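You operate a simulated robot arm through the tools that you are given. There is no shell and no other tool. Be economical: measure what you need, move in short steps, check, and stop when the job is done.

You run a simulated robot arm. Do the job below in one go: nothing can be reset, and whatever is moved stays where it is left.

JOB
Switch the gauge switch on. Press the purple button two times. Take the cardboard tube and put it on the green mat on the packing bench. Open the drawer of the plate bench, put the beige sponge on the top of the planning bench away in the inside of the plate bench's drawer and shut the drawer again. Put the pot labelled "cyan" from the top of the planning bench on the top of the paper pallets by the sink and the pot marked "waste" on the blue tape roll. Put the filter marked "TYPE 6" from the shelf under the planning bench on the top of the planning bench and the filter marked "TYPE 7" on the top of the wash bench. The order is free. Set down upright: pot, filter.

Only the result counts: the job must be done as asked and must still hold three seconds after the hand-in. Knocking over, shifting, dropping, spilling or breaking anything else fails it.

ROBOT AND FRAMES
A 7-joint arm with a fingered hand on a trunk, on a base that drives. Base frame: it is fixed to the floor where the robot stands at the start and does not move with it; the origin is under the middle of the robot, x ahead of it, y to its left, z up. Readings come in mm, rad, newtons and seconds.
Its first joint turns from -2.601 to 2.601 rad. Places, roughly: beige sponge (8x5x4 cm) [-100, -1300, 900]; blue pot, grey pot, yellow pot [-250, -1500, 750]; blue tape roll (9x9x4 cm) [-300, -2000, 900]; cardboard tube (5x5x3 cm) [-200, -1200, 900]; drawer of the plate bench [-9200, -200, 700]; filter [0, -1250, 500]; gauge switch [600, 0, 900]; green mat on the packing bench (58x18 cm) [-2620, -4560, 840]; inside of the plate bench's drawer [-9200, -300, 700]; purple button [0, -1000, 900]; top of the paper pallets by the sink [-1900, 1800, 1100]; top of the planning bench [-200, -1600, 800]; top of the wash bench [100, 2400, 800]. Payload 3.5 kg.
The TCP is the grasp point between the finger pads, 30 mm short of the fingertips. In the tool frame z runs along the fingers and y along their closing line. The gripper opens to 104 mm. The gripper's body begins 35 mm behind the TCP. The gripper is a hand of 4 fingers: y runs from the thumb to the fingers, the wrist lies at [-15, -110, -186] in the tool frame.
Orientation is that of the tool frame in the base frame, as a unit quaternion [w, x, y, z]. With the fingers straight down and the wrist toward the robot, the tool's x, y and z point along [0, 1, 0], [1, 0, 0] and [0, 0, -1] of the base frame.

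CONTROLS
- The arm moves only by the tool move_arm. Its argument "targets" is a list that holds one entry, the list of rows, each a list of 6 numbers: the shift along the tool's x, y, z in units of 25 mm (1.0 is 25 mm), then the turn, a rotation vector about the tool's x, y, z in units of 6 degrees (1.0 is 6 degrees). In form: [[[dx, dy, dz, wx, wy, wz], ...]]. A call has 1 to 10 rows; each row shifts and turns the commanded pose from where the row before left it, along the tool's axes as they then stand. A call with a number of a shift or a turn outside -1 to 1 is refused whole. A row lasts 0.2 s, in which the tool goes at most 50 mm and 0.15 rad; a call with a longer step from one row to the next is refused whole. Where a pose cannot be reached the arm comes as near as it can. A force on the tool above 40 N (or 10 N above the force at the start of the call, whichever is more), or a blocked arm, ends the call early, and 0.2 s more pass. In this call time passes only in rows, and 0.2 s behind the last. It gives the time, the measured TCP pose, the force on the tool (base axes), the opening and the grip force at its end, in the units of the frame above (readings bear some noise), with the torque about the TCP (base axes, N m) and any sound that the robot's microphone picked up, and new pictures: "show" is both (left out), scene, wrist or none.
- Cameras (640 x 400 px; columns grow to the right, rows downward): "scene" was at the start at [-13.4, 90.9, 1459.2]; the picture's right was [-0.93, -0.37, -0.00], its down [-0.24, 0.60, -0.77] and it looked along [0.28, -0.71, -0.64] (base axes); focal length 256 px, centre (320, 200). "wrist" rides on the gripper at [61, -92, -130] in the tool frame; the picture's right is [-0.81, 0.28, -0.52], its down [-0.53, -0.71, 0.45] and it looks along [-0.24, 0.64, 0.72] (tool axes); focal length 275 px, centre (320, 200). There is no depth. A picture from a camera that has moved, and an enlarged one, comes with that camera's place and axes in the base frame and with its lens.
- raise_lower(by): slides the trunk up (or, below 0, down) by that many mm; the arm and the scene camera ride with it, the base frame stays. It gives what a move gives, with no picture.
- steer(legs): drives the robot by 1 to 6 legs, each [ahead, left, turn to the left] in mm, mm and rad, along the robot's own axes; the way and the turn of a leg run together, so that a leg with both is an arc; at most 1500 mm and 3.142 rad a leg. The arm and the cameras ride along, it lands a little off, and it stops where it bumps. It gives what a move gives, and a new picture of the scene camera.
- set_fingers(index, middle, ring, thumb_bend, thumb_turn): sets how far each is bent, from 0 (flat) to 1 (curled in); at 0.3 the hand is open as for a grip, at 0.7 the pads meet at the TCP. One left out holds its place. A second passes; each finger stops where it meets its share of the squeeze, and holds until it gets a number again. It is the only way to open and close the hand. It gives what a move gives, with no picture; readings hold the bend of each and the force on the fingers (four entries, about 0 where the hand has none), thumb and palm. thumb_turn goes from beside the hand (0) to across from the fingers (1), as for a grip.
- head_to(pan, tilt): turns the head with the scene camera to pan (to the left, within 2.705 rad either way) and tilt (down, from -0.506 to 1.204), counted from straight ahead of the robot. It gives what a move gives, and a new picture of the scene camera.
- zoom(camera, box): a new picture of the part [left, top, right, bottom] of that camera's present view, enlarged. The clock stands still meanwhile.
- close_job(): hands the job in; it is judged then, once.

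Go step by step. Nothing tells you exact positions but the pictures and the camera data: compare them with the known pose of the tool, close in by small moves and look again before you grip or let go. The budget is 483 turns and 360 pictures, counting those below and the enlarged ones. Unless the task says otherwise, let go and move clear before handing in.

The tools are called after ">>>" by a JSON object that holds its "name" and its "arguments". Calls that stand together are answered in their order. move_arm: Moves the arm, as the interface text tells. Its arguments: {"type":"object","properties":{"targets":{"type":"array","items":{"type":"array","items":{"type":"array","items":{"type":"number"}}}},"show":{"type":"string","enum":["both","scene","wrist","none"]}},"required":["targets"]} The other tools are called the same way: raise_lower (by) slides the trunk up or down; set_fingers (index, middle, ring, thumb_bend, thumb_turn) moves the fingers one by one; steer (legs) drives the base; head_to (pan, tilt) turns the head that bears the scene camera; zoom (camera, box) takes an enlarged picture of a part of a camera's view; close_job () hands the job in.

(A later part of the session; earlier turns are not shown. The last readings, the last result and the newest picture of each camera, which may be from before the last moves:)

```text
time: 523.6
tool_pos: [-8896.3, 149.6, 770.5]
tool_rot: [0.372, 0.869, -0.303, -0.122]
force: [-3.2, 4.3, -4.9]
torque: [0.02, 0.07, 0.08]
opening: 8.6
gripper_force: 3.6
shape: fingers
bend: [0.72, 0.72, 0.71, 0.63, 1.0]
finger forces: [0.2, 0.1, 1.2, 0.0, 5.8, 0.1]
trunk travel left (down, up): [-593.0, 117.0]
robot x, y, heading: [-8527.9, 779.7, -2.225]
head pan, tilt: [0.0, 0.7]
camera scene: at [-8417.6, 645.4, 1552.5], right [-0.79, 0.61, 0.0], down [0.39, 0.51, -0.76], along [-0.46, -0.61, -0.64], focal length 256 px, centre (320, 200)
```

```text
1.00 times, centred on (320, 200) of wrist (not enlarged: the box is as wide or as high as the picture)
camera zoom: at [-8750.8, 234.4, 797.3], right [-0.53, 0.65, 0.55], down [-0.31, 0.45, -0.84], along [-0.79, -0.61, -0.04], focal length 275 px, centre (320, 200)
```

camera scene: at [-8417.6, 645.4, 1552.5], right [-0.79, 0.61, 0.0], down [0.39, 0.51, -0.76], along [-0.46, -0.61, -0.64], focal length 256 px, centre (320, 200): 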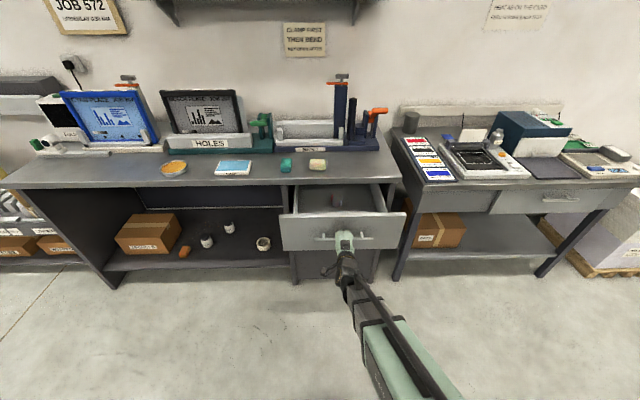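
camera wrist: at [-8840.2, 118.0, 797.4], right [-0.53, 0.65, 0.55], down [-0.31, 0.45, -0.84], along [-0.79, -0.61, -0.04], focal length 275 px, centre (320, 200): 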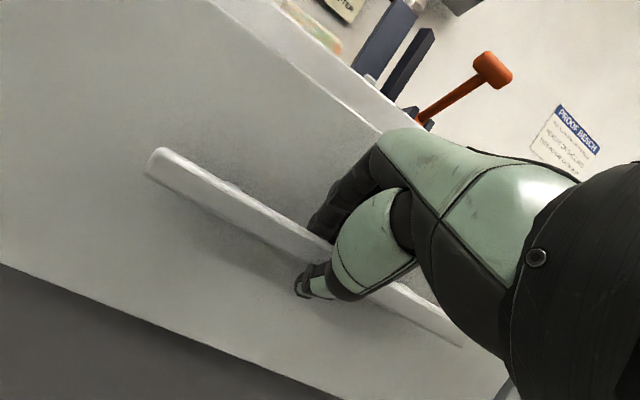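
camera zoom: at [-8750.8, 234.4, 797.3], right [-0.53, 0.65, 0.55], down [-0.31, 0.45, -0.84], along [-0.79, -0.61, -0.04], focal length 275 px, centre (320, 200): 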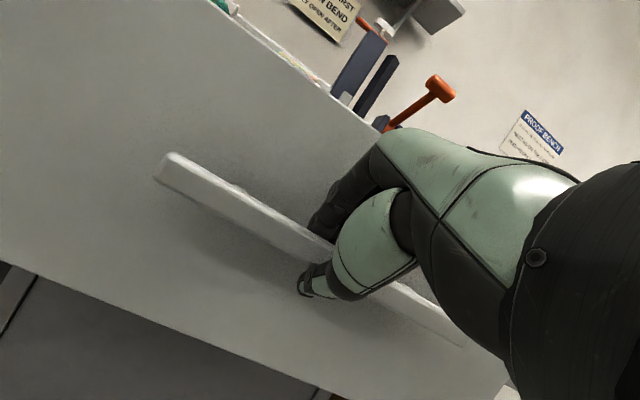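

The drawer is open about 215 mm. I'll release the handle, back out along the fingers, and return the hand to vertical.

>>> {"name": "set_fingers", "arguments": {"index": 0.52, "middle": 0.52, "ring": 0.52, "thumb_bend": 0.35}}

>>> {"name": "move_arm", "arguments": {"targets": [[[0, 0, -0.6, 0, 0, 0], [0, 0, -0.8, 0, 0, 0], [0, 0, -1, 0, 0, 0], [0, 0.72, -0.69, 0, 0, 0], [0, 0.72, -0.69, 0, 0, 0], [0, 0.72, -0.69, 0, 0, 0], [0, 0.72, -0.69, 0, 0, 0], [0, 0.72, -0.69, 0, 0, 0], [0, 0.72, -0.69, 0, 0, 0], [0, 0.72, -0.69, 0, 0, 0]]], "show": "none"}}

>>> {"name": "move_arm", "arguments": {"targets": [[[0, 0, 0, 1, 0, 0], [0, 0, 0, 1, 0, 0], [0, 0, 0, 1, 0, 0], [0, 0, 0, 1, 0, 0], [0, 0, 0, 1, 0, 0], [0, 0, 0, 1, 0, 0], [0, 0, 0, 1, 0, 0], [0, 0, 0, 0.3, 0, 0]]], "show": "scene"}}

```text
time: 524.6
tool_pos: [-8895.5, 148.4, 770.9]
tool_rot: [0.371, 0.87, -0.302, -0.121]
force: [-0.2, -0.3, 0.3]
torque: [0.01, 0.0, -0.04]
opening: 68.4
gripper_force: 0.1
shape: fingers
bend: [0.52, 0.52, 0.52, 0.35, 0.98]
finger forces: [0.0, 0.0, 0.0, 0.0, 0.0, 0.0]
trunk travel left (down, up): [-593.0, 117.0]
robot x, y, heading: [-8527.3, 783.9, -2.223]
head pan, tilt: [0.0, 0.7]
```

```text
time: 526.8
tool_pos: [-8872.4, 185.6, 986.8]
tool_rot: [0.372, 0.87, -0.301, -0.121]
force: [0.1, 0.1, 0.8]
torque: [-0.03, -0.01, 0.01]
opening: 68.4
gripper_force: 0.0
shape: fingers
bend: [0.52, 0.52, 0.52, 0.35, 0.98]
finger forces: [0.0, 0.1, 0.1, 0.0, 0.0, 0.0]
trunk travel left (down, up): [-593.0, 117.0]
robot x, y, heading: [-8530.9, 779.2, -2.218]
head pan, tilt: [0.0, 0.7]
```

```text
time: 528.6
tool_pos: [-8875.5, 185.8, 989.5]
tool_rot: [0.045, 0.941, -0.335, -0.012]
force: [0.2, 0.2, 0.3]
torque: [0.0, -0.02, -0.01]
opening: 68.3
gripper_force: 0.0
shape: fingers
bend: [0.52, 0.52, 0.52, 0.35, 0.98]
finger forces: [0.0, 0.0, 0.0, 0.0, 0.0, 0.0]
out of reach, approached as far as the arm can: row 2
trunk travel left (down, up): [-593.0, 117.0]
robot x, y, heading: [-8529.4, 780.6, -2.225]
head pan, tilt: [0.0, 0.7]
camera scene: at [-8417.2, 645.3, 1552.4], right [-0.79, 0.61, 0.0], down [0.39, 0.51, -0.76], along [-0.46, -0.61, -0.64], focal length 256 px, centre (320, 200)
```

scene: 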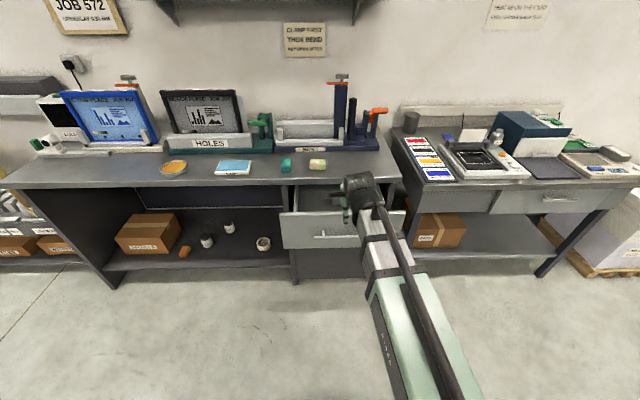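

The drawer stays open. I'll level the hand, move robot 230 ahead and 96 left, and check the sponge with the wrist camera.

>>> {"name": "move_arm", "arguments": {"targets": [[[0, 0, -0.8, 0.85, 0, 0], [0, 0, -0.8, 0, 0, 0]]], "show": "none"}}

>>> {"name": "steer", "arguments": {"legs": [[230, 96, 0]]}}

>>> {"name": "set_fingers", "arguments": {"index": 0.35, "middle": 0.35, "ring": 0.35}}

>>> {"name": "move_arm", "arguments": {"targets": [[[0, 0.9, 0, 0, 0, 0], [0, 0.9, 0, 0, 0, 0], [0, 0.9, 0, 0, 0, 0], [0, 0.9, 0, 0, 0, 0], [0, 0.9, 0, 0, 0, 0], [0, 0.9, 0, 0, 0, 0]]], "show": "wrist"}}

```text
time: 529.2
tool_pos: [-8876.3, 188.9, 1027.9]
tool_rot: [0.004, 0.942, -0.335, 0.003]
force: [0.2, 1.2, -0.4]
torque: [0.03, 0.0, -0.01]
opening: 68.5
gripper_force: 0.1
shape: fingers
bend: [0.52, 0.52, 0.52, 0.35, 0.98]
finger forces: [0.0, 0.0, 0.1, 0.0, 0.0, 0.0]
trunk travel left (down, up): [-593.0, 117.0]
robot x, y, heading: [-8529.7, 776.9, -2.223]
head pan, tilt: [0.0, 0.7]
```

```text
time: 531.0
tool_pos: [-8939.0, -50.4, 1028.7]
tool_rot: [0.004, 0.942, -0.336, 0.004]
force: [1.1, 0.1, 0.8]
torque: [-0.01, 0.01, 0.03]
opening: 68.6
gripper_force: 0.1
shape: fingers
bend: [0.52, 0.52, 0.52, 0.35, 0.98]
finger forces: [0.1, 0.0, 0.0, 0.0, 0.1, 0.0]
trunk travel left (down, up): [-593.0, 117.0]
robot x, y, heading: [-8590.4, 539.7, -2.227]
head pan, tilt: [0.0, 0.7]
camera scene: at [-8479.8, 405.9, 1552.4], right [-0.8, 0.61, 0.0], down [0.39, 0.51, -0.76], along [-0.46, -0.61, -0.64], focal length 256 px, centre (320, 200)
```

scene: 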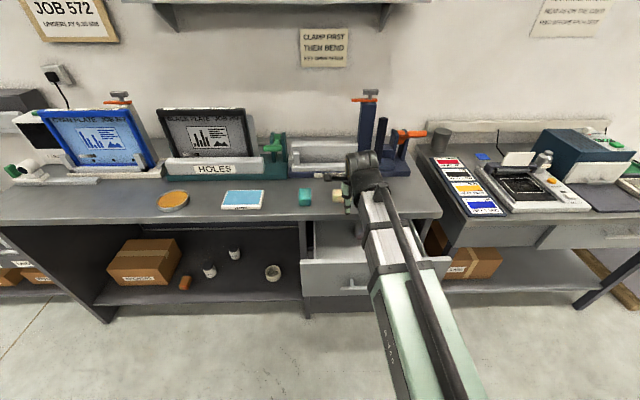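

```text
time: 532.0
tool_pos: [-8939.3, -50.2, 1029.4]
tool_rot: [0.005, 0.942, -0.336, 0.004]
force: [0.0, -0.5, -0.2]
torque: [0.0, 0.01, 0.0]
opening: 90.5
gripper_force: 0.2
shape: fingers
bend: [0.35, 0.35, 0.35, 0.35, 0.98]
finger forces: [0.0, 0.1, 0.0, 0.1, 0.1, 0.0]
trunk travel left (down, up): [-593.0, 117.0]
robot x, y, heading: [-8593.7, 544.3, -2.222]
head pan, tilt: [0.0, 0.7]
```

```text
time: 533.4
tool_pos: [-9022.7, -156.1, 1028.4]
tool_rot: [0.004, 0.942, -0.335, 0.005]
force: [-0.2, 0.1, -0.1]
torque: [0.0, -0.02, -0.02]
opening: 90.5
gripper_force: 0.0
shape: fingers
bend: [0.35, 0.35, 0.35, 0.35, 0.98]
finger forces: [0.0, 0.0, 0.1, 0.0, 0.0, 0.1]
trunk travel left (down, up): [-593.0, 117.0]
robot x, y, heading: [-8589.9, 545.6, -2.215]
head pan, tilt: [0.0, 0.7]
camera wrist: at [-8918.0, -122.6, 1159.8], right [-0.8, 0.3, 0.51], down [0.04, 0.88, -0.46], along [-0.59, -0.35, -0.72], focal length 275 px, centre (320, 200)
```

wrist: 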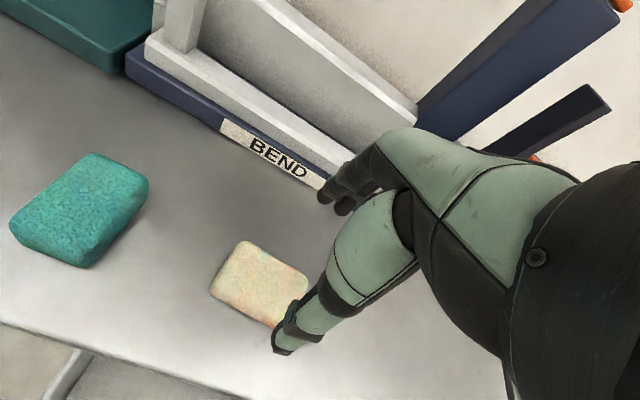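

The sponge is nearly under the hand. Small shift, then down and grip.

>>> {"name": "move_arm", "arguments": {"targets": [[[0.3, -0.05, 0.6, 0, 0, 0], [0, 0, 1, 0, 0, 0], [0, 0, 1, 0, 0, 0], [0, 0, 1, 0, 0, 0]]], "show": "none"}}

>>> {"name": "set_fingers", "arguments": {"index": 0.65, "middle": 0.65, "ring": 0.65, "thumb_bend": 0.62}}

>>> {"name": "move_arm", "arguments": {"targets": [[[0, 0, -1, 0, 0, 0], [0, 0, -1, 0, 0, 0], [0, 0, -1, 0, 0, 0], [0, 0, -1, 0, 0, 0], [0, -1, 0, 0, 0, 0], [0, -1, 0, 0, 0, 0], [0, -1, 0, 0, 0, 0], [0, -1, 0, 0, 0, 0], [0, -1, 0, 0, 0, 0], [0, -1, 0, 0, 0, 0]]], "show": "wrist"}}

```text
time: 534.4
tool_pos: [-9016.5, -160.1, 940.2]
tool_rot: [0.004, 0.942, -0.335, 0.003]
force: [-0.5, 0.1, -0.3]
torque: [-0.01, -0.02, -0.01]
opening: 90.5
gripper_force: 0.0
shape: fingers
bend: [0.35, 0.35, 0.35, 0.35, 0.98]
finger forces: [0.0, 0.1, 0.1, 0.0, 0.0, 0.0]
trunk travel left (down, up): [-593.0, 117.0]
robot x, y, heading: [-8594.5, 545.2, -2.22]
head pan, tilt: [0.0, 0.7]
```

```text
time: 535.4
tool_pos: [-9016.9, -160.5, 940.8]
tool_rot: [0.004, 0.942, -0.336, 0.004]
force: [-0.5, -0.1, 0.3]
torque: [0.01, 0.03, 0.0]
opening: 44.2
gripper_force: 14.4
shape: fingers
bend: [0.57, 0.59, 0.6, 0.52, 0.99]
finger forces: [5.5, 5.1, 3.9, 0.0, 14.5, 0.0]
trunk travel left (down, up): [-593.0, 117.0]
robot x, y, heading: [-8590.2, 537.0, -2.221]
head pan, tilt: [0.0, 0.7]
```

```text
time: 537.6
tool_pos: [-8925.3, -43.4, 1038.9]
tool_rot: [0.005, 0.942, -0.335, 0.004]
force: [0.2, 0.8, -0.1]
torque: [0.02, -0.01, 0.01]
opening: 44.2
gripper_force: 14.3
shape: fingers
bend: [0.57, 0.59, 0.6, 0.52, 0.99]
finger forces: [5.6, 4.9, 3.8, 0.0, 14.3, 0.0]
trunk travel left (down, up): [-593.0, 117.0]
robot x, y, heading: [-8587.5, 542.4, -2.222]
head pan, tilt: [0.0, 0.7]
camera wrist: at [-8820.2, -9.5, 1170.3], right [-0.8, 0.31, 0.51], down [0.04, 0.88, -0.47], along [-0.59, -0.35, -0.72], focal length 275 px, centre (320, 200)
```

wrist: 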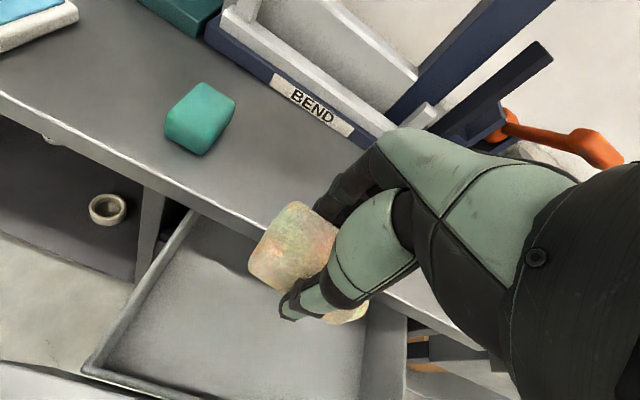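

The sponge is held and the open drawer is right below. I'll move 80 mm right and 35 mm back to be over the drawer's middle, then lower into it.

>>> {"name": "move_arm", "arguments": {"targets": [[[-0.8, -0.35, 0, 0, 0, 0], [-0.8, -0.35, 0, 0, 0, 0], [-0.8, -0.35, 0, 0, 0, 0], [-0.8, -0.35, 0, 0, 0, 0], [0, 0, 1, 0, 0, 0], [0, 0, 1, 0, 0, 0], [0, 0, 1, 0, 0, 0]]], "show": "wrist"}}

```text
time: 539.2
tool_pos: [-8962.4, 36.8, 964.1]
tool_rot: [0.004, 0.942, -0.335, 0.004]
force: [0.1, 0.3, 0.0]
torque: [0.0, -0.03, 0.02]
opening: 44.3
gripper_force: 14.1
shape: fingers
bend: [0.57, 0.6, 0.6, 0.52, 0.99]
finger forces: [5.5, 5.0, 3.7, 0.0, 14.2, 0.0]
trunk travel left (down, up): [-593.0, 117.0]
robot x, y, heading: [-8592.5, 535.8, -2.222]
head pan, tilt: [0.0, 0.7]
camera wrist: at [-8856.7, 70.3, 1095.6], right [-0.8, 0.3, 0.51], down [0.04, 0.88, -0.46], along [-0.59, -0.35, -0.72], focal length 275 px, centre (320, 200)
```

wrist: 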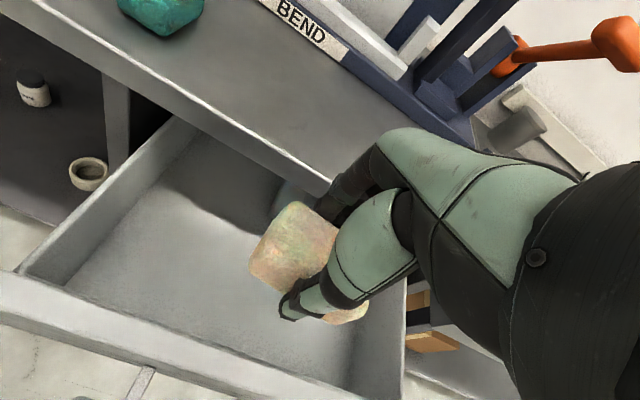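

Positioned over the drawer's interior. Lowering with force watch.

>>> {"name": "move_arm", "arguments": {"targets": [[[0, 0, 1, 0, 0, 0], [0, 0, 1, 0, 0, 0], [0, 0, 1, 0, 0, 0], [0, 0, 1, 0, 0, 0], [0, 0, 1, 0, 0, 0], [0, 0, 1, 0, 0, 0]]], "show": "wrist"}}

>>> {"name": "move_arm", "arguments": {"targets": [[[0, 0, 0.4, 0, 0, 0], [0, 0, 0.4, 0, 0, 0], [0, 0, 0.4, 0, 0, 0], [0, 0, 0.4, 0, 0, 0], [0, 0, 0.4, 0, 0, 0], [0, 0, 0.4, 0, 0, 0]]], "show": "none"}}

```text
time: 540.6
tool_pos: [-8960.5, 29.8, 813.6]
tool_rot: [0.005, 0.942, -0.335, 0.003]
force: [0.1, 0.3, 0.3]
torque: [-0.01, 0.02, -0.02]
opening: 44.0
gripper_force: 13.9
shape: fingers
bend: [0.57, 0.6, 0.6, 0.52, 0.99]
finger forces: [5.5, 5.0, 3.7, 0.1, 14.1, 0.1]
trunk travel left (down, up): [-593.0, 117.0]
robot x, y, heading: [-8590.4, 540.8, -2.222]
head pan, tilt: [0.0, 0.7]
camera wrist: at [-8854.5, 64.0, 945.2], right [-0.8, 0.3, 0.51], down [0.04, 0.88, -0.46], along [-0.59, -0.35, -0.72], focal length 275 px, centre (320, 200)
```

wrist: 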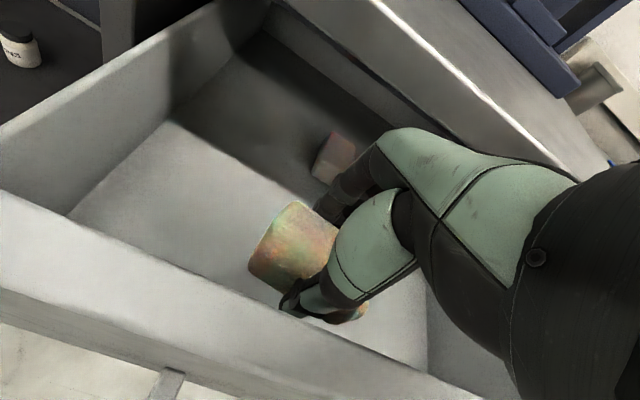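

```text
time: 541.8
tool_pos: [-8961.0, 31.3, 772.6]
tool_rot: [0.011, 0.942, -0.335, 0.0]
force: [-0.1, -1.6, 23.6]
torque: [1.43, -0.61, -0.02]
opening: 44.0
gripper_force: 14.3
shape: fingers
bend: [0.57, 0.6, 0.6, 0.52, 0.99]
finger forces: [5.6, 4.9, 3.7, 0.0, 14.1, 0.0]
trunk travel left (down, up): [-593.0, 117.0]
robot x, y, heading: [-8590.5, 543.4, -2.22]
head pan, tilt: [0.0, 0.7]
stopped in row 5: the force on the tool passed its limit at 54 N (the readings are from after the stop); the commanded pose is now the measured one
```

The hand touches the drawer front, with the sponge just above the floor. Easing up 4 mm and releasing it inside.

>>> {"name": "move_arm", "arguments": {"targets": [[[0, 0.3, -0.16, 0, 0, 0], [0, 0.3, 0.2, 0, 0, 0]]], "show": "none"}}

>>> {"name": "set_fingers", "arguments": {"index": 0.4, "middle": 0.4, "ring": 0.4, "thumb_bend": 0.4}}

>>> {"name": "move_arm", "arguments": {"targets": [[[0, 0, -1, 0, 0, 0], [0, 0, -1, 0, 0, 0], [0, 0, -1, 0, 0, 0], [0, 0, -1, 0, 0, 0], [0, 0, -1, 0, 0, 0], [0, 0, -1, 0, 0, 0], [0, 0, -1, 0, 0, 0], [0, 0, -1, 0, 0, 0], [0, 0, -1, 0, 0, 0]]], "show": "wrist"}}

```text
time: 542.4
tool_pos: [-8971.8, 18.7, 767.3]
tool_rot: [0.009, 0.942, -0.336, 0.003]
force: [-0.9, 0.0, -0.8]
torque: [0.03, -0.01, 0.0]
opening: 44.4
gripper_force: 14.2
shape: fingers
bend: [0.57, 0.6, 0.6, 0.52, 0.99]
finger forces: [5.6, 4.8, 3.6, 0.1, 14.1, 0.0]
trunk travel left (down, up): [-593.0, 117.0]
robot x, y, heading: [-8588.5, 540.3, -2.224]
head pan, tilt: [0.0, 0.7]
```

```text
time: 543.4
tool_pos: [-8971.0, 19.7, 768.9]
tool_rot: [0.009, 0.942, -0.336, 0.003]
force: [-0.5, -0.5, -0.4]
torque: [0.0, 0.06, 0.0]
opening: 77.5
gripper_force: 0.0
shape: fingers
bend: [0.4, 0.4, 0.4, 0.4, 0.99]
finger forces: [0.0, 0.1, 0.0, 0.0, 0.0, 0.1]
trunk travel left (down, up): [-593.0, 117.0]
robot x, y, heading: [-8591.4, 547.0, -2.22]
head pan, tilt: [0.0, 0.7]
```

```text
time: 545.4
tool_pos: [-8969.6, 24.3, 996.1]
tool_rot: [0.009, 0.942, -0.336, 0.003]
force: [-0.5, 1.2, 0.6]
torque: [0.05, -0.01, -0.06]
opening: 77.2
gripper_force: 0.1
shape: fingers
bend: [0.4, 0.4, 0.4, 0.4, 0.99]
finger forces: [0.0, 0.1, 0.0, 0.0, 0.0, 0.0]
trunk travel left (down, up): [-593.0, 117.0]
robot x, y, heading: [-8589.3, 543.3, -2.225]
head pan, tilt: [0.0, 0.7]
camera wrist: at [-8863.6, 58.3, 1125.4], right [-0.8, 0.31, 0.51], down [0.04, 0.88, -0.47], along [-0.6, -0.36, -0.72], focal length 275 px, centre (320, 200)
```

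wrist: 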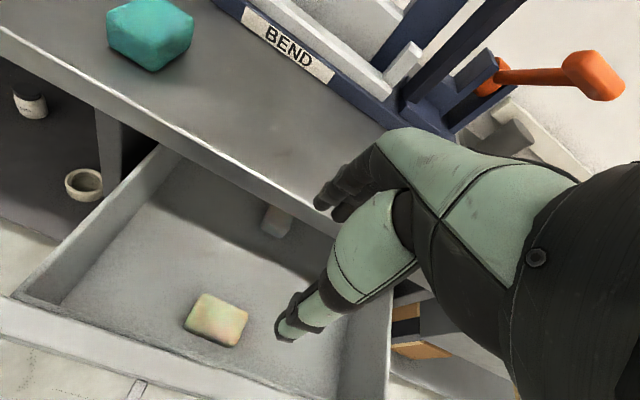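

The sponge lies in the drawer. Next I'll shut it: back off, tilt the hand 45° as a closed fist, lower to bar height, and push.

>>> {"name": "steer", "arguments": {"legs": [[-250, 0, 0]]}}

>>> {"name": "set_fingers", "arguments": {"index": 0.72, "middle": 0.72, "ring": 0.72, "thumb_bend": 0.68}}

>>> {"name": "move_arm", "arguments": {"targets": [[[0, 0, 0, -1, 0, 0], [0, 0, 0, -1, 0, 0], [0, 0, 0, -1, 0, 0], [0, 0, 0, -1, 0, 0], [0, 0, 0, -1, 0, 0], [0, 0, 0, -1, 0, 0], [0, 0, 0, -1, 0, 0], [0, 0, 0, -0.4, 0, 0]]], "show": "none"}}

>>> {"name": "move_arm", "arguments": {"targets": [[[-0.2, -0.88, 0.845, 0, 0, 0], [-0.2, -0.88, 0.845, 0, 0, 0], [-0.2, -0.88, 0.845, 0, 0, 0], [-0.2, -0.88, 0.845, 0, 0, 0], [-0.2, -0.88, 0.845, 0, 0, 0], [-0.2, -0.88, 0.845, 0, 0, 0], [-0.2, -0.88, 0.845, 0, 0, 0]]], "show": "scene"}}

```text
time: 547.3
tool_pos: [-8819.2, 225.7, 994.3]
tool_rot: [0.009, 0.941, -0.338, 0.003]
force: [0.0, 0.0, -0.4]
torque: [0.01, 0.01, -0.02]
opening: 77.5
gripper_force: 0.0
shape: fingers
bend: [0.4, 0.4, 0.4, 0.4, 0.99]
finger forces: [0.0, 0.1, 0.0, 0.0, 0.0, 0.0]
trunk travel left (down, up): [-593.0, 117.0]
robot x, y, heading: [-8439.2, 740.2, -2.23]
head pan, tilt: [0.0, 0.7]
camera scene: at [-8326.8, 605.9, 1552.5], right [-0.79, 0.61, 0.0], down [0.39, 0.51, -0.77], along [-0.47, -0.61, -0.64], focal length 256 px, centre (320, 200)
```

scene: 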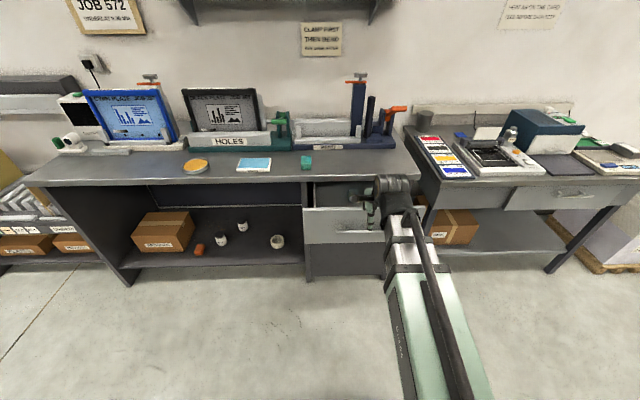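

```text
time: 548.3
tool_pos: [-8818.7, 224.9, 994.8]
tool_rot: [0.009, 0.941, -0.339, 0.003]
force: [0.0, 0.5, -0.2]
torque: [0.02, 0.02, 0.01]
opening: 0.1
gripper_force: 0.1
shape: fingers
bend: [0.72, 0.72, 0.72, 0.68, 1.0]
finger forces: [0.0, 0.0, 0.0, 0.1, 0.0, 0.0]
trunk travel left (down, up): [-593.0, 117.0]
robot x, y, heading: [-8437.8, 739.5, -2.229]
head pan, tilt: [0.0, 0.7]
```

```text
time: 550.1
tool_pos: [-8836.1, 209.9, 994.9]
tool_rot: [0.343, 0.873, -0.324, -0.123]
force: [-0.5, -0.1, -0.1]
torque: [0.04, -0.04, 0.0]
opening: 0.3
gripper_force: 0.0
shape: fingers
bend: [0.72, 0.72, 0.72, 0.68, 1.0]
finger forces: [0.0, 0.1, 0.0, 0.0, 0.0, 0.1]
out of reach, approached as far as the arm can: row 5, 6, 7
trunk travel left (down, up): [-593.0, 117.0]
robot x, y, heading: [-8438.6, 742.1, -2.228]
head pan, tilt: [0.0, 0.7]
```

```text
time: 551.7
tool_pos: [-8815.0, 195.8, 825.2]
tool_rot: [0.362, 0.867, -0.318, -0.128]
force: [-0.3, 0.5, -1.0]
torque: [0.0, 0.0, 0.0]
opening: 0.1
gripper_force: 0.0
shape: fingers
bend: [0.72, 0.72, 0.72, 0.68, 1.0]
finger forces: [0.1, 0.1, 0.0, 0.0, 0.0, 0.0]
out of reach, approached as far as the arm can: row 1, 2, 3, 4, 5, 6, 7
trunk travel left (down, up): [-593.0, 117.0]
robot x, y, heading: [-8436.5, 741.8, -2.226]
head pan, tilt: [0.0, 0.7]
camera scene: at [-8327.2, 605.4, 1552.5], right [-0.79, 0.61, 0.0], down [0.39, 0.51, -0.76], along [-0.47, -0.61, -0.64], focal length 256 px, centre (320, 200)
```

scene: 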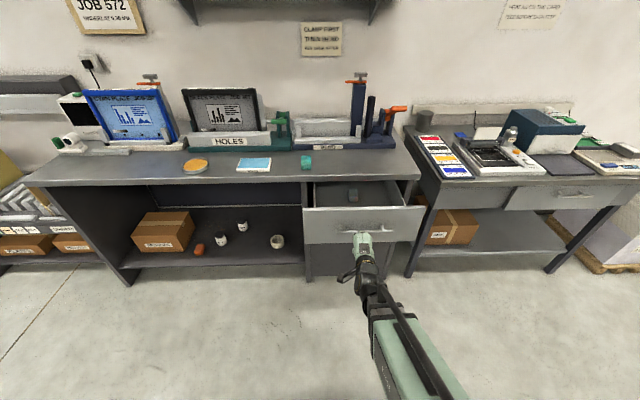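

The fist is in front of the drawer's middle. Lowering the trunk 45 mm to bar height, then driving forward to push the drawer in.

>>> {"name": "raise_lower", "arguments": {"by": -45}}

>>> {"name": "steer", "arguments": {"legs": [[250, 0, 0]]}}

```text
time: 552.5
tool_pos: [-8815.3, 195.4, 780.1]
tool_rot: [0.362, 0.867, -0.317, -0.127]
force: [0.3, -0.3, -0.5]
torque: [-0.01, 0.01, -0.01]
opening: 0.0
gripper_force: 0.1
shape: fingers
bend: [0.72, 0.72, 0.72, 0.68, 1.0]
finger forces: [0.2, 0.1, 0.1, 0.1, 0.0, 0.1]
trunk travel left (down, up): [-548.0, 162.0]
robot x, y, heading: [-8434.9, 739.4, -2.229]
head pan, tilt: [0.0, 0.7]
```

```text
time: 554.4
tool_pos: [-8975.1, -7.2, 781.7]
tool_rot: [0.362, 0.867, -0.318, -0.129]
force: [0.1, 0.4, -0.4]
torque: [-0.02, -0.01, 0.01]
opening: 0.0
gripper_force: 0.0
shape: fingers
bend: [0.72, 0.72, 0.72, 0.68, 1.0]
finger forces: [0.1, 0.0, 0.0, 0.0, 0.0, 0.0]
trunk travel left (down, up): [-548.0, 162.0]
robot x, y, heading: [-8596.2, 534.8, -2.225]
head pan, tilt: [0.0, 0.7]
camera scene: at [-8485.7, 400.4, 1507.4], right [-0.79, 0.61, 0.0], down [0.39, 0.51, -0.76], along [-0.47, -0.6, -0.64], focal length 256 px, centre (320, 200)
```

scene: 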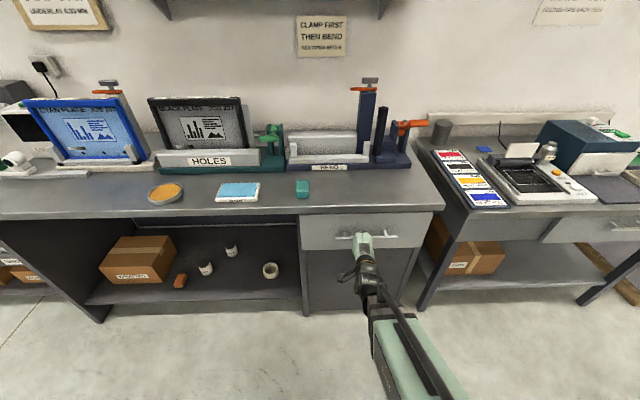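

The drawer went in nearly all the way. Pushing the last bit with the arm until it resists.

>>> {"name": "move_arm", "arguments": {"targets": [[[0, 0.28, 0.29, 0, 0, 0], [0, 0.28, 0.29, 0, 0, 0], [0, 0.28, 0.29, 0, 0, 0], [0, 0.28, 0.29, 0, 0, 0], [0, 0.28, 0.29, 0, 0, 0], [0, 0.28, 0.29, 0, 0, 0]]], "show": "wrist"}}

```text
time: 555.5
tool_pos: [-8999.2, -37.5, 783.4]
tool_rot: [0.362, 0.867, -0.318, -0.129]
force: [17.2, 21.5, 5.9]
torque: [0.37, -0.11, -0.13]
opening: 0.0
gripper_force: 15.5
shape: fingers
bend: [0.73, 0.74, 0.73, 0.64, 1.0]
finger forces: [15.4, 9.8, 6.2, 0.1, 0.1, 0.0]
trunk travel left (down, up): [-548.0, 162.0]
robot x, y, heading: [-8595.1, 541.5, -2.228]
head pan, tilt: [0.0, 0.7]
stopped in row 5: the force on the tool passed its limit at 46 N (the readings are from after the stop); the commanded pose is now the measured one
camera wrist: at [-8851.2, 44.0, 811.6], right [-0.51, 0.66, 0.55], down [-0.29, 0.48, -0.83], along [-0.81, -0.58, -0.06], focal length 275 px, centre (320, 200)
```

wrist: 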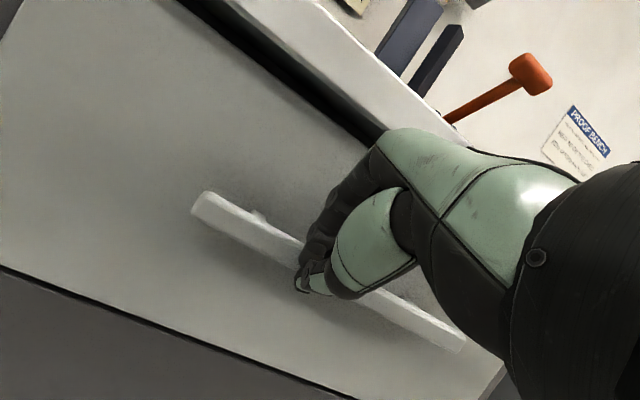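

The drawer is shut: the bar is back at its original position and the push meets firm resistance. Retreating and returning the hand to vertical.

>>> {"name": "steer", "arguments": {"legs": [[-200, 0, 0]]}}

>>> {"name": "raise_lower", "arguments": {"by": 160}}

>>> {"name": "move_arm", "arguments": {"targets": [[[0, 0, 0, 1, 0, 0], [0, 0, 0, 1, 0, 0], [0, 0, 0, 1, 0, 0], [0, 0, 0, 1, 0, 0], [0, 0, 0, 1, 0, 0], [0, 0, 0, 1, 0, 0], [0, 0, 0, 1, 0, 0]]], "show": "none"}}

>>> {"name": "head_to", "arguments": {"pan": -0.1, "tilt": 0.6}}

```text
time: 557.1
tool_pos: [-8873.4, 114.7, 781.3]
tool_rot: [0.361, 0.869, -0.314, -0.126]
force: [-0.5, 0.1, 0.3]
torque: [-0.04, 0.01, -0.04]
opening: 0.0
gripper_force: 0.0
shape: fingers
bend: [0.72, 0.72, 0.72, 0.68, 1.0]
finger forces: [0.1, 0.0, 0.0, 0.0, 0.0, 0.0]
trunk travel left (down, up): [-548.0, 162.0]
robot x, y, heading: [-8473.9, 697.6, -2.213]
head pan, tilt: [0.0, 0.7]
camera scene: at [-8362.6, 560.7, 1507.5], right [-0.8, 0.6, 0.0], down [0.39, 0.51, -0.77], along [-0.46, -0.61, -0.64], focal length 256 px, centre (320, 200)
```

scene: 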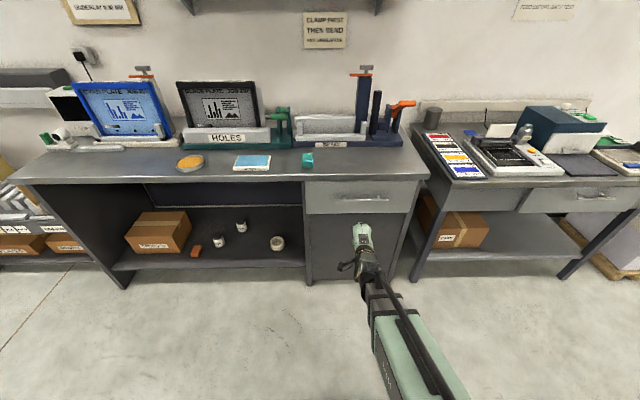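

```text
time: 558.9
tool_pos: [-8873.4, 114.6, 940.9]
tool_rot: [0.363, 0.868, -0.314, -0.126]
force: [-0.5, 0.5, 0.7]
torque: [0.01, 0.04, -0.01]
opening: 0.0
gripper_force: 0.0
shape: fingers
bend: [0.72, 0.72, 0.72, 0.68, 1.0]
finger forces: [0.0, 0.1, 0.0, 0.1, 0.0, 0.0]
trunk travel left (down, up): [-708.0, 2.0]
robot x, y, heading: [-8475.6, 691.3, -2.215]
head pan, tilt: [0.0, 0.7]
```

```text
time: 560.5
tool_pos: [-8882.6, 118.7, 942.7]
tool_rot: [0.095, 0.929, -0.354, -0.041]
force: [0.8, -0.3, 0.1]
torque: [-0.03, -0.03, 0.01]
opening: 0.0
gripper_force: 0.1
shape: fingers
bend: [0.72, 0.72, 0.72, 0.68, 1.0]
finger forces: [0.1, 0.0, 0.0, 0.0, 0.1, 0.0]
out of reach, approached as far as the arm can: row 3, 4
trunk travel left (down, up): [-708.0, 2.0]
robot x, y, heading: [-8472.4, 692.5, -2.217]
head pan, tilt: [0.0, 0.7]
```

```text
time: 561.2
tool_pos: [-8882.8, 117.3, 943.4]
tool_rot: [0.095, 0.929, -0.355, -0.04]
force: [0.1, 0.5, 0.7]
torque: [0.01, -0.05, 0.0]
opening: 0.1
gripper_force: 0.0
shape: fingers
bend: [0.72, 0.72, 0.72, 0.68, 1.0]
finger forces: [0.0, 0.0, 0.0, 0.0, 0.0, 0.0]
trunk travel left (down, up): [-708.0, 2.0]
robot x, y, heading: [-8475.3, 694.5, -2.221]
head pan, tilt: [-0.099, 0.6]
camera scene: at [-8371.6, 563.3, 1676.0], right [-0.73, 0.68, 0.0], down [0.38, 0.42, -0.82], along [-0.56, -0.61, -0.57], focal length 256 px, centre (320, 200)
```

scene: 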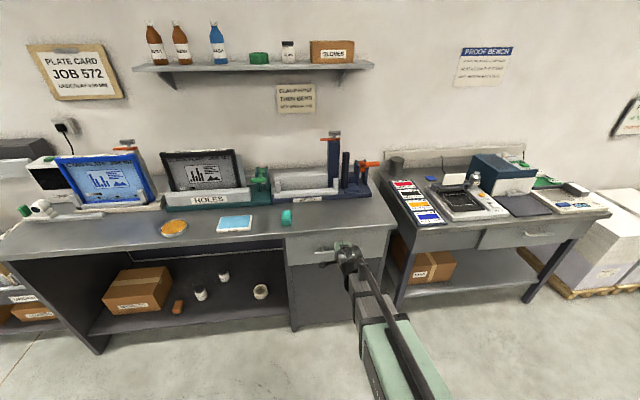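

The drawer is closed with the sponge inside. Now TYPE 7: level the hand, then drive back the way I came.

>>> {"name": "move_arm", "arguments": {"targets": [[[0, -0.5, 0, 1, 0, 0], [0, -0.8, 0, 0.8, 0, 0], [0, -0.8, 0, 0, 0, 0]]], "show": "none"}}

>>> {"name": "steer", "arguments": {"legs": [[0, 0, 1.517], [1340, 0, 0], [1340, 0, 0], [1340, 0, 0]]}}

```text
time: 562.0
tool_pos: [-8848.4, 158.1, 934.1]
tool_rot: [0.008, 0.934, -0.356, -0.009]
force: [0.5, 0.0, -0.1]
torque: [0.0, -0.04, 0.02]
opening: 0.1
gripper_force: 0.0
shape: fingers
bend: [0.72, 0.72, 0.72, 0.68, 1.0]
finger forces: [0.0, 0.0, 0.0, 0.1, 0.0, 0.1]
trunk travel left (down, up): [-708.0, 2.0]
robot x, y, heading: [-8473.9, 698.9, -2.217]
head pan, tilt: [-0.099, 0.6]
```

```text
time: 585.1
tool_pos: [-4707.0, -2057.2, 935.1]
tool_rot: [0.011, 0.908, 0.419, 0.001]
force: [-0.2, 0.7, 0.4]
torque: [-0.03, 0.01, 0.0]
opening: 0.0
gripper_force: 0.1
shape: fingers
bend: [0.72, 0.72, 0.72, 0.68, 1.0]
finger forces: [0.0, 0.0, 0.1, 0.0, 0.0, 0.0]
trunk travel left (down, up): [-708.0, 2.0]
robot x, y, heading: [-5257.2, -1695.4, -0.618]
head pan, tilt: [-0.099, 0.6]
camera scene: at [-5124.8, -1590.6, 1676.1], right [-0.66, -0.75, 0.0], down [-0.42, 0.37, -0.82], along [0.62, -0.54, -0.57], focal length 256 px, centre (320, 200)
```

scene: 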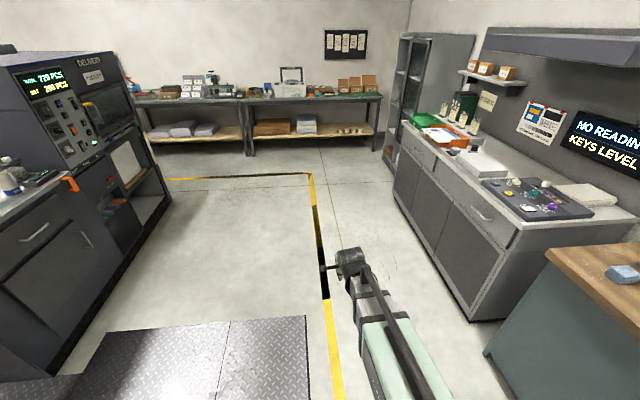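

I'm slightly left of the earlier track but clear. Continuing to the bench aisle, retracting the arm a bit, then strafing left to near the planning bench.

>>> {"name": "move_arm", "arguments": {"targets": [[[0, -0.8, -0.5, 0, 0, 0], [0, -0.8, -0.5, 0, 0, 0], [0, -0.8, -0.5, 0, 0, 0]]], "show": "none"}}

>>> {"name": "steer", "arguments": {"legs": [[1440, -20, 0], [1440, -20, 0], [0, 0, -0.05], [0, 1450, 0], [0, 1400, 0]]}}

```text
time: 585.9
tool_pos: [-4754.7, -2018.4, 969.5]
tool_rot: [0.01, 0.908, 0.419, 0.0]
force: [-0.3, 0.1, -0.8]
torque: [-0.02, -0.02, -0.03]
opening: 0.0
gripper_force: 0.1
shape: fingers
bend: [0.72, 0.72, 0.72, 0.68, 1.0]
finger forces: [0.1, 0.1, 0.1, 0.1, 0.0, 0.0]
trunk travel left (down, up): [-708.0, 2.0]
robot x, y, heading: [-5255.3, -1700.3, -0.622]
head pan, tilt: [-0.099, 0.6]
```

```text
time: 613.5
tool_pos: [-628.3, -1588.1, 968.9]
tool_rot: [0.011, 0.921, 0.39, -0.001]
force: [0.2, -0.8, -0.6]
torque: [0.03, 0.0, -0.01]
opening: 0.2
gripper_force: 0.0
shape: fingers
bend: [0.72, 0.72, 0.72, 0.68, 1.0]
finger forces: [0.0, 0.1, 0.0, 0.1, 0.0, 0.0]
trunk travel left (down, up): [-708.0, 2.0]
robot x, y, heading: [-1110.6, -1235.4, -0.687]
head pan, tilt: [-0.099, 0.6]
camera scene: at [-971.7, -1137.4, 1676.0], right [-0.71, -0.71, 0.0], down [-0.4, 0.4, -0.83], along [0.58, -0.58, -0.56], focal length 256 px, centre (320, 200)
```

scene: 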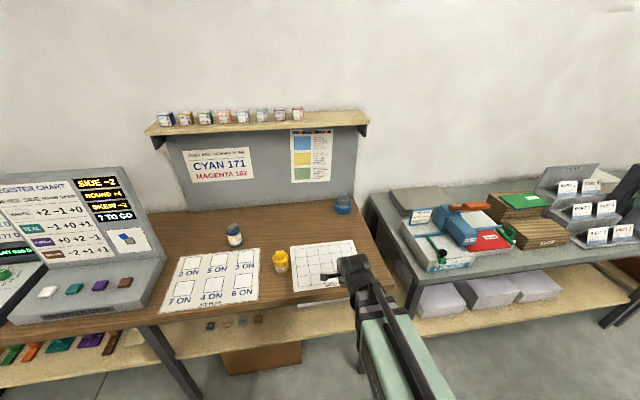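

Next to the planning bench. I'll move to the approach position and turn to heading about -0.11, so the filter can be reached from the right of the leg.

>>> {"name": "steer", "arguments": {"legs": [[-55, 137, 0], [0, 0, 0.577]]}}

>>> {"name": "move_arm", "arguments": {"targets": [[[0, 1, 0, 0, 0, 0], [0, 1, 0, 0, 0, 0], [0, 1, 0, 0, 0, 0], [0, 1, 0, 0, 0, 0], [0, 0, 0, 0, 0, -1], [0, 0, 0, 0, 0, -1], [0, 0, 0, 0, 0, -1], [0, 0, 0, 0, 0, -1], [0, 0, 0, 0, 0, -1], [0, 0, 0, 0, 0, -1]]], "show": "none"}}

>>> {"name": "move_arm", "arguments": {"targets": [[[0, 0, 0, 0, 0, -1], [0, 0, 0, 0, 0, -1], [0, 0, 0, 0, 0, -1], [0, 0, 0, 0, 0, -1], [0, 0, 0, 0, 0, -1], [0, 0, 0, 0, 0, -1], [0, 0, 0, 0, 0, -1], [0, 0, 0, 0, 0, -1], [0, 0, 0, 0, 0, -1], [0, 0, 0, 0, 0, 0]]], "show": "none"}}

>>> {"name": "move_arm", "arguments": {"targets": [[[0, 0, 0, 0, -1, 0], [0, 0, 0, 0, -1, 0], [0, 0, 0, 0, -1, 0], [0, 0, 0, 0, -1, 0], [0, 0, 0, 0, -1, 0], [0, 0, 0, 0, -1, 0], [0, 0, 0, 0, -1, 0], [0, 0, 0, 0, -1, 0], [0, 0, 0, 0, -1, 0], [0, 0, 0, 0, -1, 0]]], "show": "none"}}

>>> {"name": "move_arm", "arguments": {"targets": [[[0, 0, 0, 0, -1, 0], [0, 0, 0, 0, -1, 0], [0, 0, 0, 0, -0.5, 0]]], "show": "none"}}

```text
time: 616.5
tool_pos: [-468.5, -1126.2, 970.5]
tool_rot: [0.01, 0.77, 0.638, 0.003]
force: [-0.2, -0.1, 1.0]
torque: [-0.02, -0.02, 0.02]
opening: 0.3
gripper_force: 0.0
shape: fingers
bend: [0.72, 0.72, 0.72, 0.68, 1.0]
finger forces: [0.0, 0.1, 0.0, 0.1, 0.0, 0.0]
trunk travel left (down, up): [-708.0, 2.0]
robot x, y, heading: [-1060.3, -1090.5, -0.104]
head pan, tilt: [-0.099, 0.6]
camera scene: at [-1003.0, -937.7, 1676.1], right [-0.2, -0.98, 0.0], down [-0.55, 0.11, -0.83], along [0.81, -0.17, -0.56], focal length 256 px, centre (320, 200)
```

scene: 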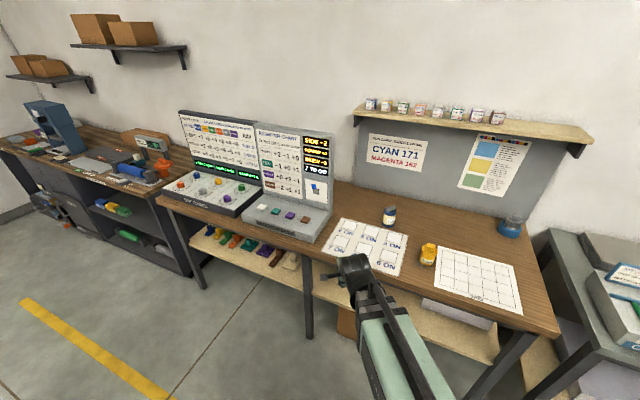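

```text
time: 618.7
tool_pos: [-371.6, -1144.5, 971.8]
tool_rot: [0.01, 0.535, 0.845, 0.0]
force: [0.4, -0.7, 0.5]
torque: [0.03, 0.03, 0.01]
opening: 0.0
gripper_force: 0.2
shape: fingers
bend: [0.72, 0.72, 0.72, 0.68, 1.0]
finger forces: [0.0, 0.0, 0.0, 0.1, 0.1, 0.0]
trunk travel left (down, up): [-708.0, 2.0]
robot x, y, heading: [-1058.6, -1095.6, -0.099]
head pan, tilt: [-0.099, 0.6]
```

```text
time: 620.9
tool_pos: [-372.2, -1143.0, 971.6]
tool_rot: [0.01, 0.093, 0.996, -0.005]
force: [-0.5, 0.2, -0.5]
torque: [0.03, 0.0, 0.0]
opening: 0.0
gripper_force: 0.1
shape: fingers
bend: [0.72, 0.72, 0.72, 0.68, 1.0]
finger forces: [0.0, 0.0, 0.0, 0.1, 0.0, 0.0]
trunk travel left (down, up): [-708.0, 2.0]
robot x, y, heading: [-1064.5, -1092.7, -0.101]
head pan, tilt: [-0.099, 0.6]
```

```text
time: 623.1
tool_pos: [-371.0, -1144.2, 970.8]
tool_rot: [0.507, 0.078, 0.857, -0.051]
force: [-0.3, -0.2, -0.2]
torque: [0.0, 0.0, -0.03]
opening: 0.0
gripper_force: 0.1
shape: fingers
bend: [0.72, 0.72, 0.72, 0.68, 1.0]
finger forces: [0.0, 0.0, 0.1, 0.1, 0.0, 0.0]
trunk travel left (down, up): [-708.0, 2.0]
robot x, y, heading: [-1064.7, -1091.0, -0.1]
head pan, tilt: [-0.099, 0.6]
```

```text
time: 623.9
tool_pos: [-369.5, -1143.3, 974.8]
tool_rot: [0.546, 0.075, 0.833, -0.055]
force: [-0.8, -0.6, 0.6]
torque: [0.0, 0.04, 0.02]
opening: 0.0
gripper_force: 0.0
shape: fingers
bend: [0.72, 0.72, 0.72, 0.68, 1.0]
finger forces: [0.0, 0.0, 0.0, 0.0, 0.0, 0.0]
out of reach, approached as far as the arm can: row 2, 3
trunk travel left (down, up): [-708.0, 2.0]
robot x, y, heading: [-1060.4, -1092.8, -0.103]
head pan, tilt: [-0.099, 0.6]
```

The hand is in a near-horizontal side-grasp pose. I'll open it, fine-tune the robot's position, and lower the trunk to shelf height.

>>> {"name": "set_fingers", "arguments": {"index": 0.35, "middle": 0.35, "ring": 0.35, "thumb_bend": 0.3}}

>>> {"name": "steer", "arguments": {"legs": [[0, 0, 0.09], [25, -52, 0]]}}

>>> {"name": "raise_lower", "arguments": {"by": -400}}

>>> {"name": "zoom", "arguments": {"camera": "wrist", "box": [0, 0, 640, 400]}}

```text
time: 624.9
tool_pos: [-370.3, -1143.3, 975.3]
tool_rot: [0.546, 0.076, 0.833, -0.055]
force: [0.1, 0.7, 0.2]
torque: [0.01, 0.02, 0.01]
opening: 96.5
gripper_force: 0.2
shape: fingers
bend: [0.35, 0.35, 0.35, 0.3, 0.98]
finger forces: [0.0, 0.1, 0.0, 0.0, 0.1, 0.0]
trunk travel left (down, up): [-708.0, 2.0]
robot x, y, heading: [-1063.8, -1094.5, -0.1]
head pan, tilt: [-0.099, 0.6]
```

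```text
time: 626.4
tool_pos: [-342.2, -1133.6, 973.9]
tool_rot: [0.548, 0.038, 0.835, -0.031]
force: [-0.8, 0.1, -0.3]
torque: [0.0, 0.03, 0.03]
opening: 96.8
gripper_force: 0.1
shape: fingers
bend: [0.35, 0.35, 0.35, 0.3, 0.98]
finger forces: [0.0, 0.1, 0.0, 0.1, 0.0, 0.0]
trunk travel left (down, up): [-708.0, 2.0]
robot x, y, heading: [-1038.5, -1141.7, -0.018]
head pan, tilt: [-0.099, 0.6]
camera scene: at [-991.9, -985.5, 1676.2], right [-0.11, -0.99, 0.0], down [-0.56, 0.06, -0.82], along [0.82, -0.09, -0.57], focal length 256 px, centre (320, 200)
```

scene: 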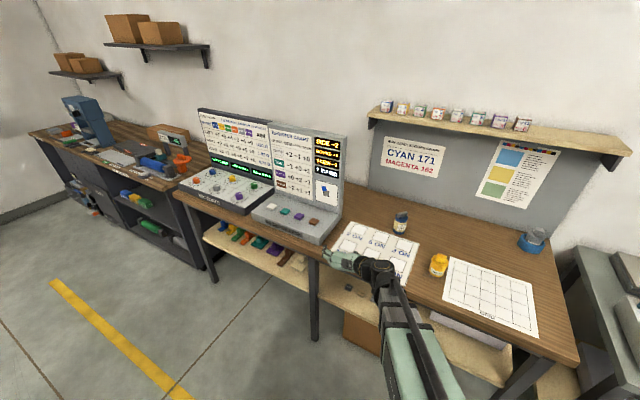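

```text
time: 630.2
tool_pos: [-343.5, -1132.1, 575.4]
tool_rot: [0.547, 0.037, 0.835, -0.031]
force: [0.4, 0.9, 0.0]
torque: [0.02, 0.0, -0.02]
opening: 96.5
gripper_force: 0.0
shape: fingers
bend: [0.35, 0.35, 0.35, 0.3, 0.98]
finger forces: [0.1, 0.1, 0.1, 0.1, 0.0, 0.0]
trunk travel left (down, up): [-308.0, 402.0]
robot x, y, heading: [-1035.8, -1150.6, -0.017]
head pan, tilt: [-0.099, 0.6]
```

```text
1.00 times, centred on (320, 200) of wrist (not enlarged: the box is as wide or as high as the picture)
camera zoom: at [-495.6, -1210.3, 572.5], right [-0.12, 0.3, 0.95], down [0.56, -0.77, 0.31], along [0.82, 0.57, -0.07], focal length 275 px, centre (320, 200)
```

zoom: 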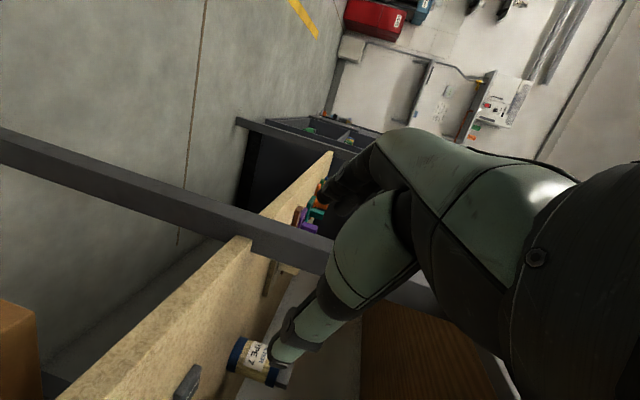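

TYPE 7 is visible, 435 mm ahead and 11 mm right, with the leg safely to the left. Lowering 50 mm and driving in 300 mm.

>>> {"name": "raise_lower", "arguments": {"by": -50}}

>>> {"name": "steer", "arguments": {"legs": [[300, -36, 0]]}}

>>> {"name": "zoom", "arguments": {"camera": "wrist", "box": [0, 0, 640, 400]}}

```text
time: 631.1
tool_pos: [-343.9, -1132.1, 524.0]
tool_rot: [0.548, 0.038, 0.835, -0.032]
force: [-0.9, -0.2, -0.1]
torque: [0.0, -0.01, -0.01]
opening: 96.5
gripper_force: 0.1
shape: fingers
bend: [0.35, 0.35, 0.35, 0.3, 0.98]
finger forces: [0.1, 0.0, 0.1, 0.0, 0.0, 0.1]
trunk travel left (down, up): [-258.0, 452.0]
robot x, y, heading: [-1034.9, -1145.4, -0.013]
head pan, tilt: [-0.099, 0.6]
```

```text
time: 633.1
tool_pos: [-47.6, -1163.3, 525.5]
tool_rot: [0.548, 0.033, 0.835, -0.029]
force: [0.7, 0.1, 0.6]
torque: [-0.02, 0.0, -0.01]
opening: 96.5
gripper_force: 0.1
shape: fingers
bend: [0.35, 0.35, 0.35, 0.3, 0.98]
finger forces: [0.0, 0.0, 0.0, 0.1, 0.1, 0.0]
trunk travel left (down, up): [-258.0, 452.0]
robot x, y, heading: [-743.2, -1184.6, -0.006]
head pan, tilt: [-0.099, 0.6]
camera scene: at [-698.8, -1021.1, 1226.1], right [-0.1, -0.99, 0.0], down [-0.56, 0.06, -0.83], along [0.82, -0.09, -0.56], focal length 256 px, centre (320, 200)
```

scene: 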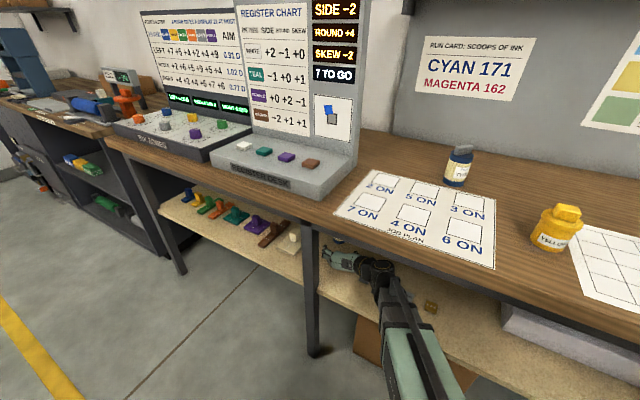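

```text
1.00 times, centred on (320, 200) of wrist (not enlarged: the box is as wide or as high as the picture)
camera zoom: at [-199.5, -1242.5, 522.5], right [-0.13, 0.3, 0.95], down [0.56, -0.76, 0.31], along [0.82, 0.57, -0.07], focal length 275 px, centre (320, 200)
```

zoom: 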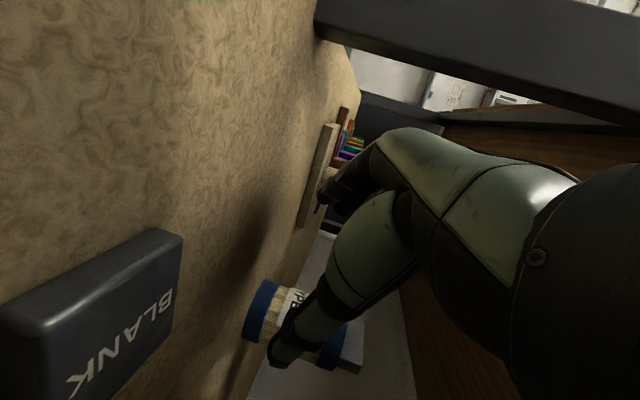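

TYPE 7 is 137 mm ahead and 11 mm right. I'll extend the arm the rest of the way in two stages.

>>> {"name": "move_arm", "arguments": {"targets": [[[-0.4, -0.11, 0.92, 0, 0, 0], [-0.4, -0.11, 0.92, 0, 0, 0], [-0.4, -0.11, 0.92, 0, 0, 0]]], "show": "wrist"}}

```text
time: 634.0
tool_pos: [26.9, -1178.3, 524.2]
tool_rot: [0.548, 0.035, 0.835, -0.029]
force: [-0.3, 0.6, 0.6]
torque: [0.03, 0.01, 0.03]
opening: 96.8
gripper_force: 0.1
shape: fingers
bend: [0.35, 0.35, 0.35, 0.3, 0.98]
finger forces: [0.0, 0.0, 0.0, 0.1, 0.0, 0.0]
trunk travel left (down, up): [-258.0, 452.0]
robot x, y, heading: [-743.4, -1185.5, -0.001]
head pan, tilt: [-0.099, 0.6]
camera wrist: at [-124.7, -1257.1, 522.1], right [-0.13, 0.3, 0.95], down [0.56, -0.76, 0.31], along [0.82, 0.57, -0.07], focal length 275 px, centre (320, 200)
```

wrist: 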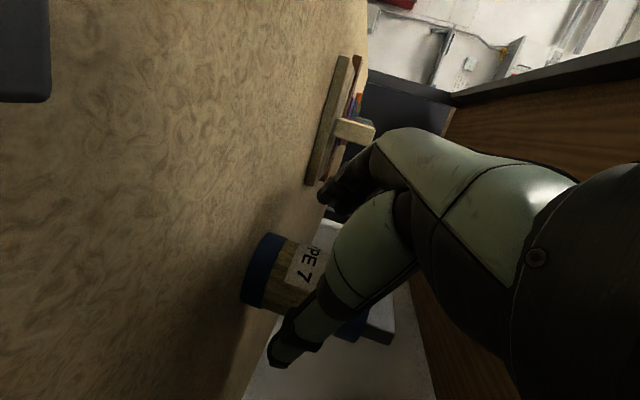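

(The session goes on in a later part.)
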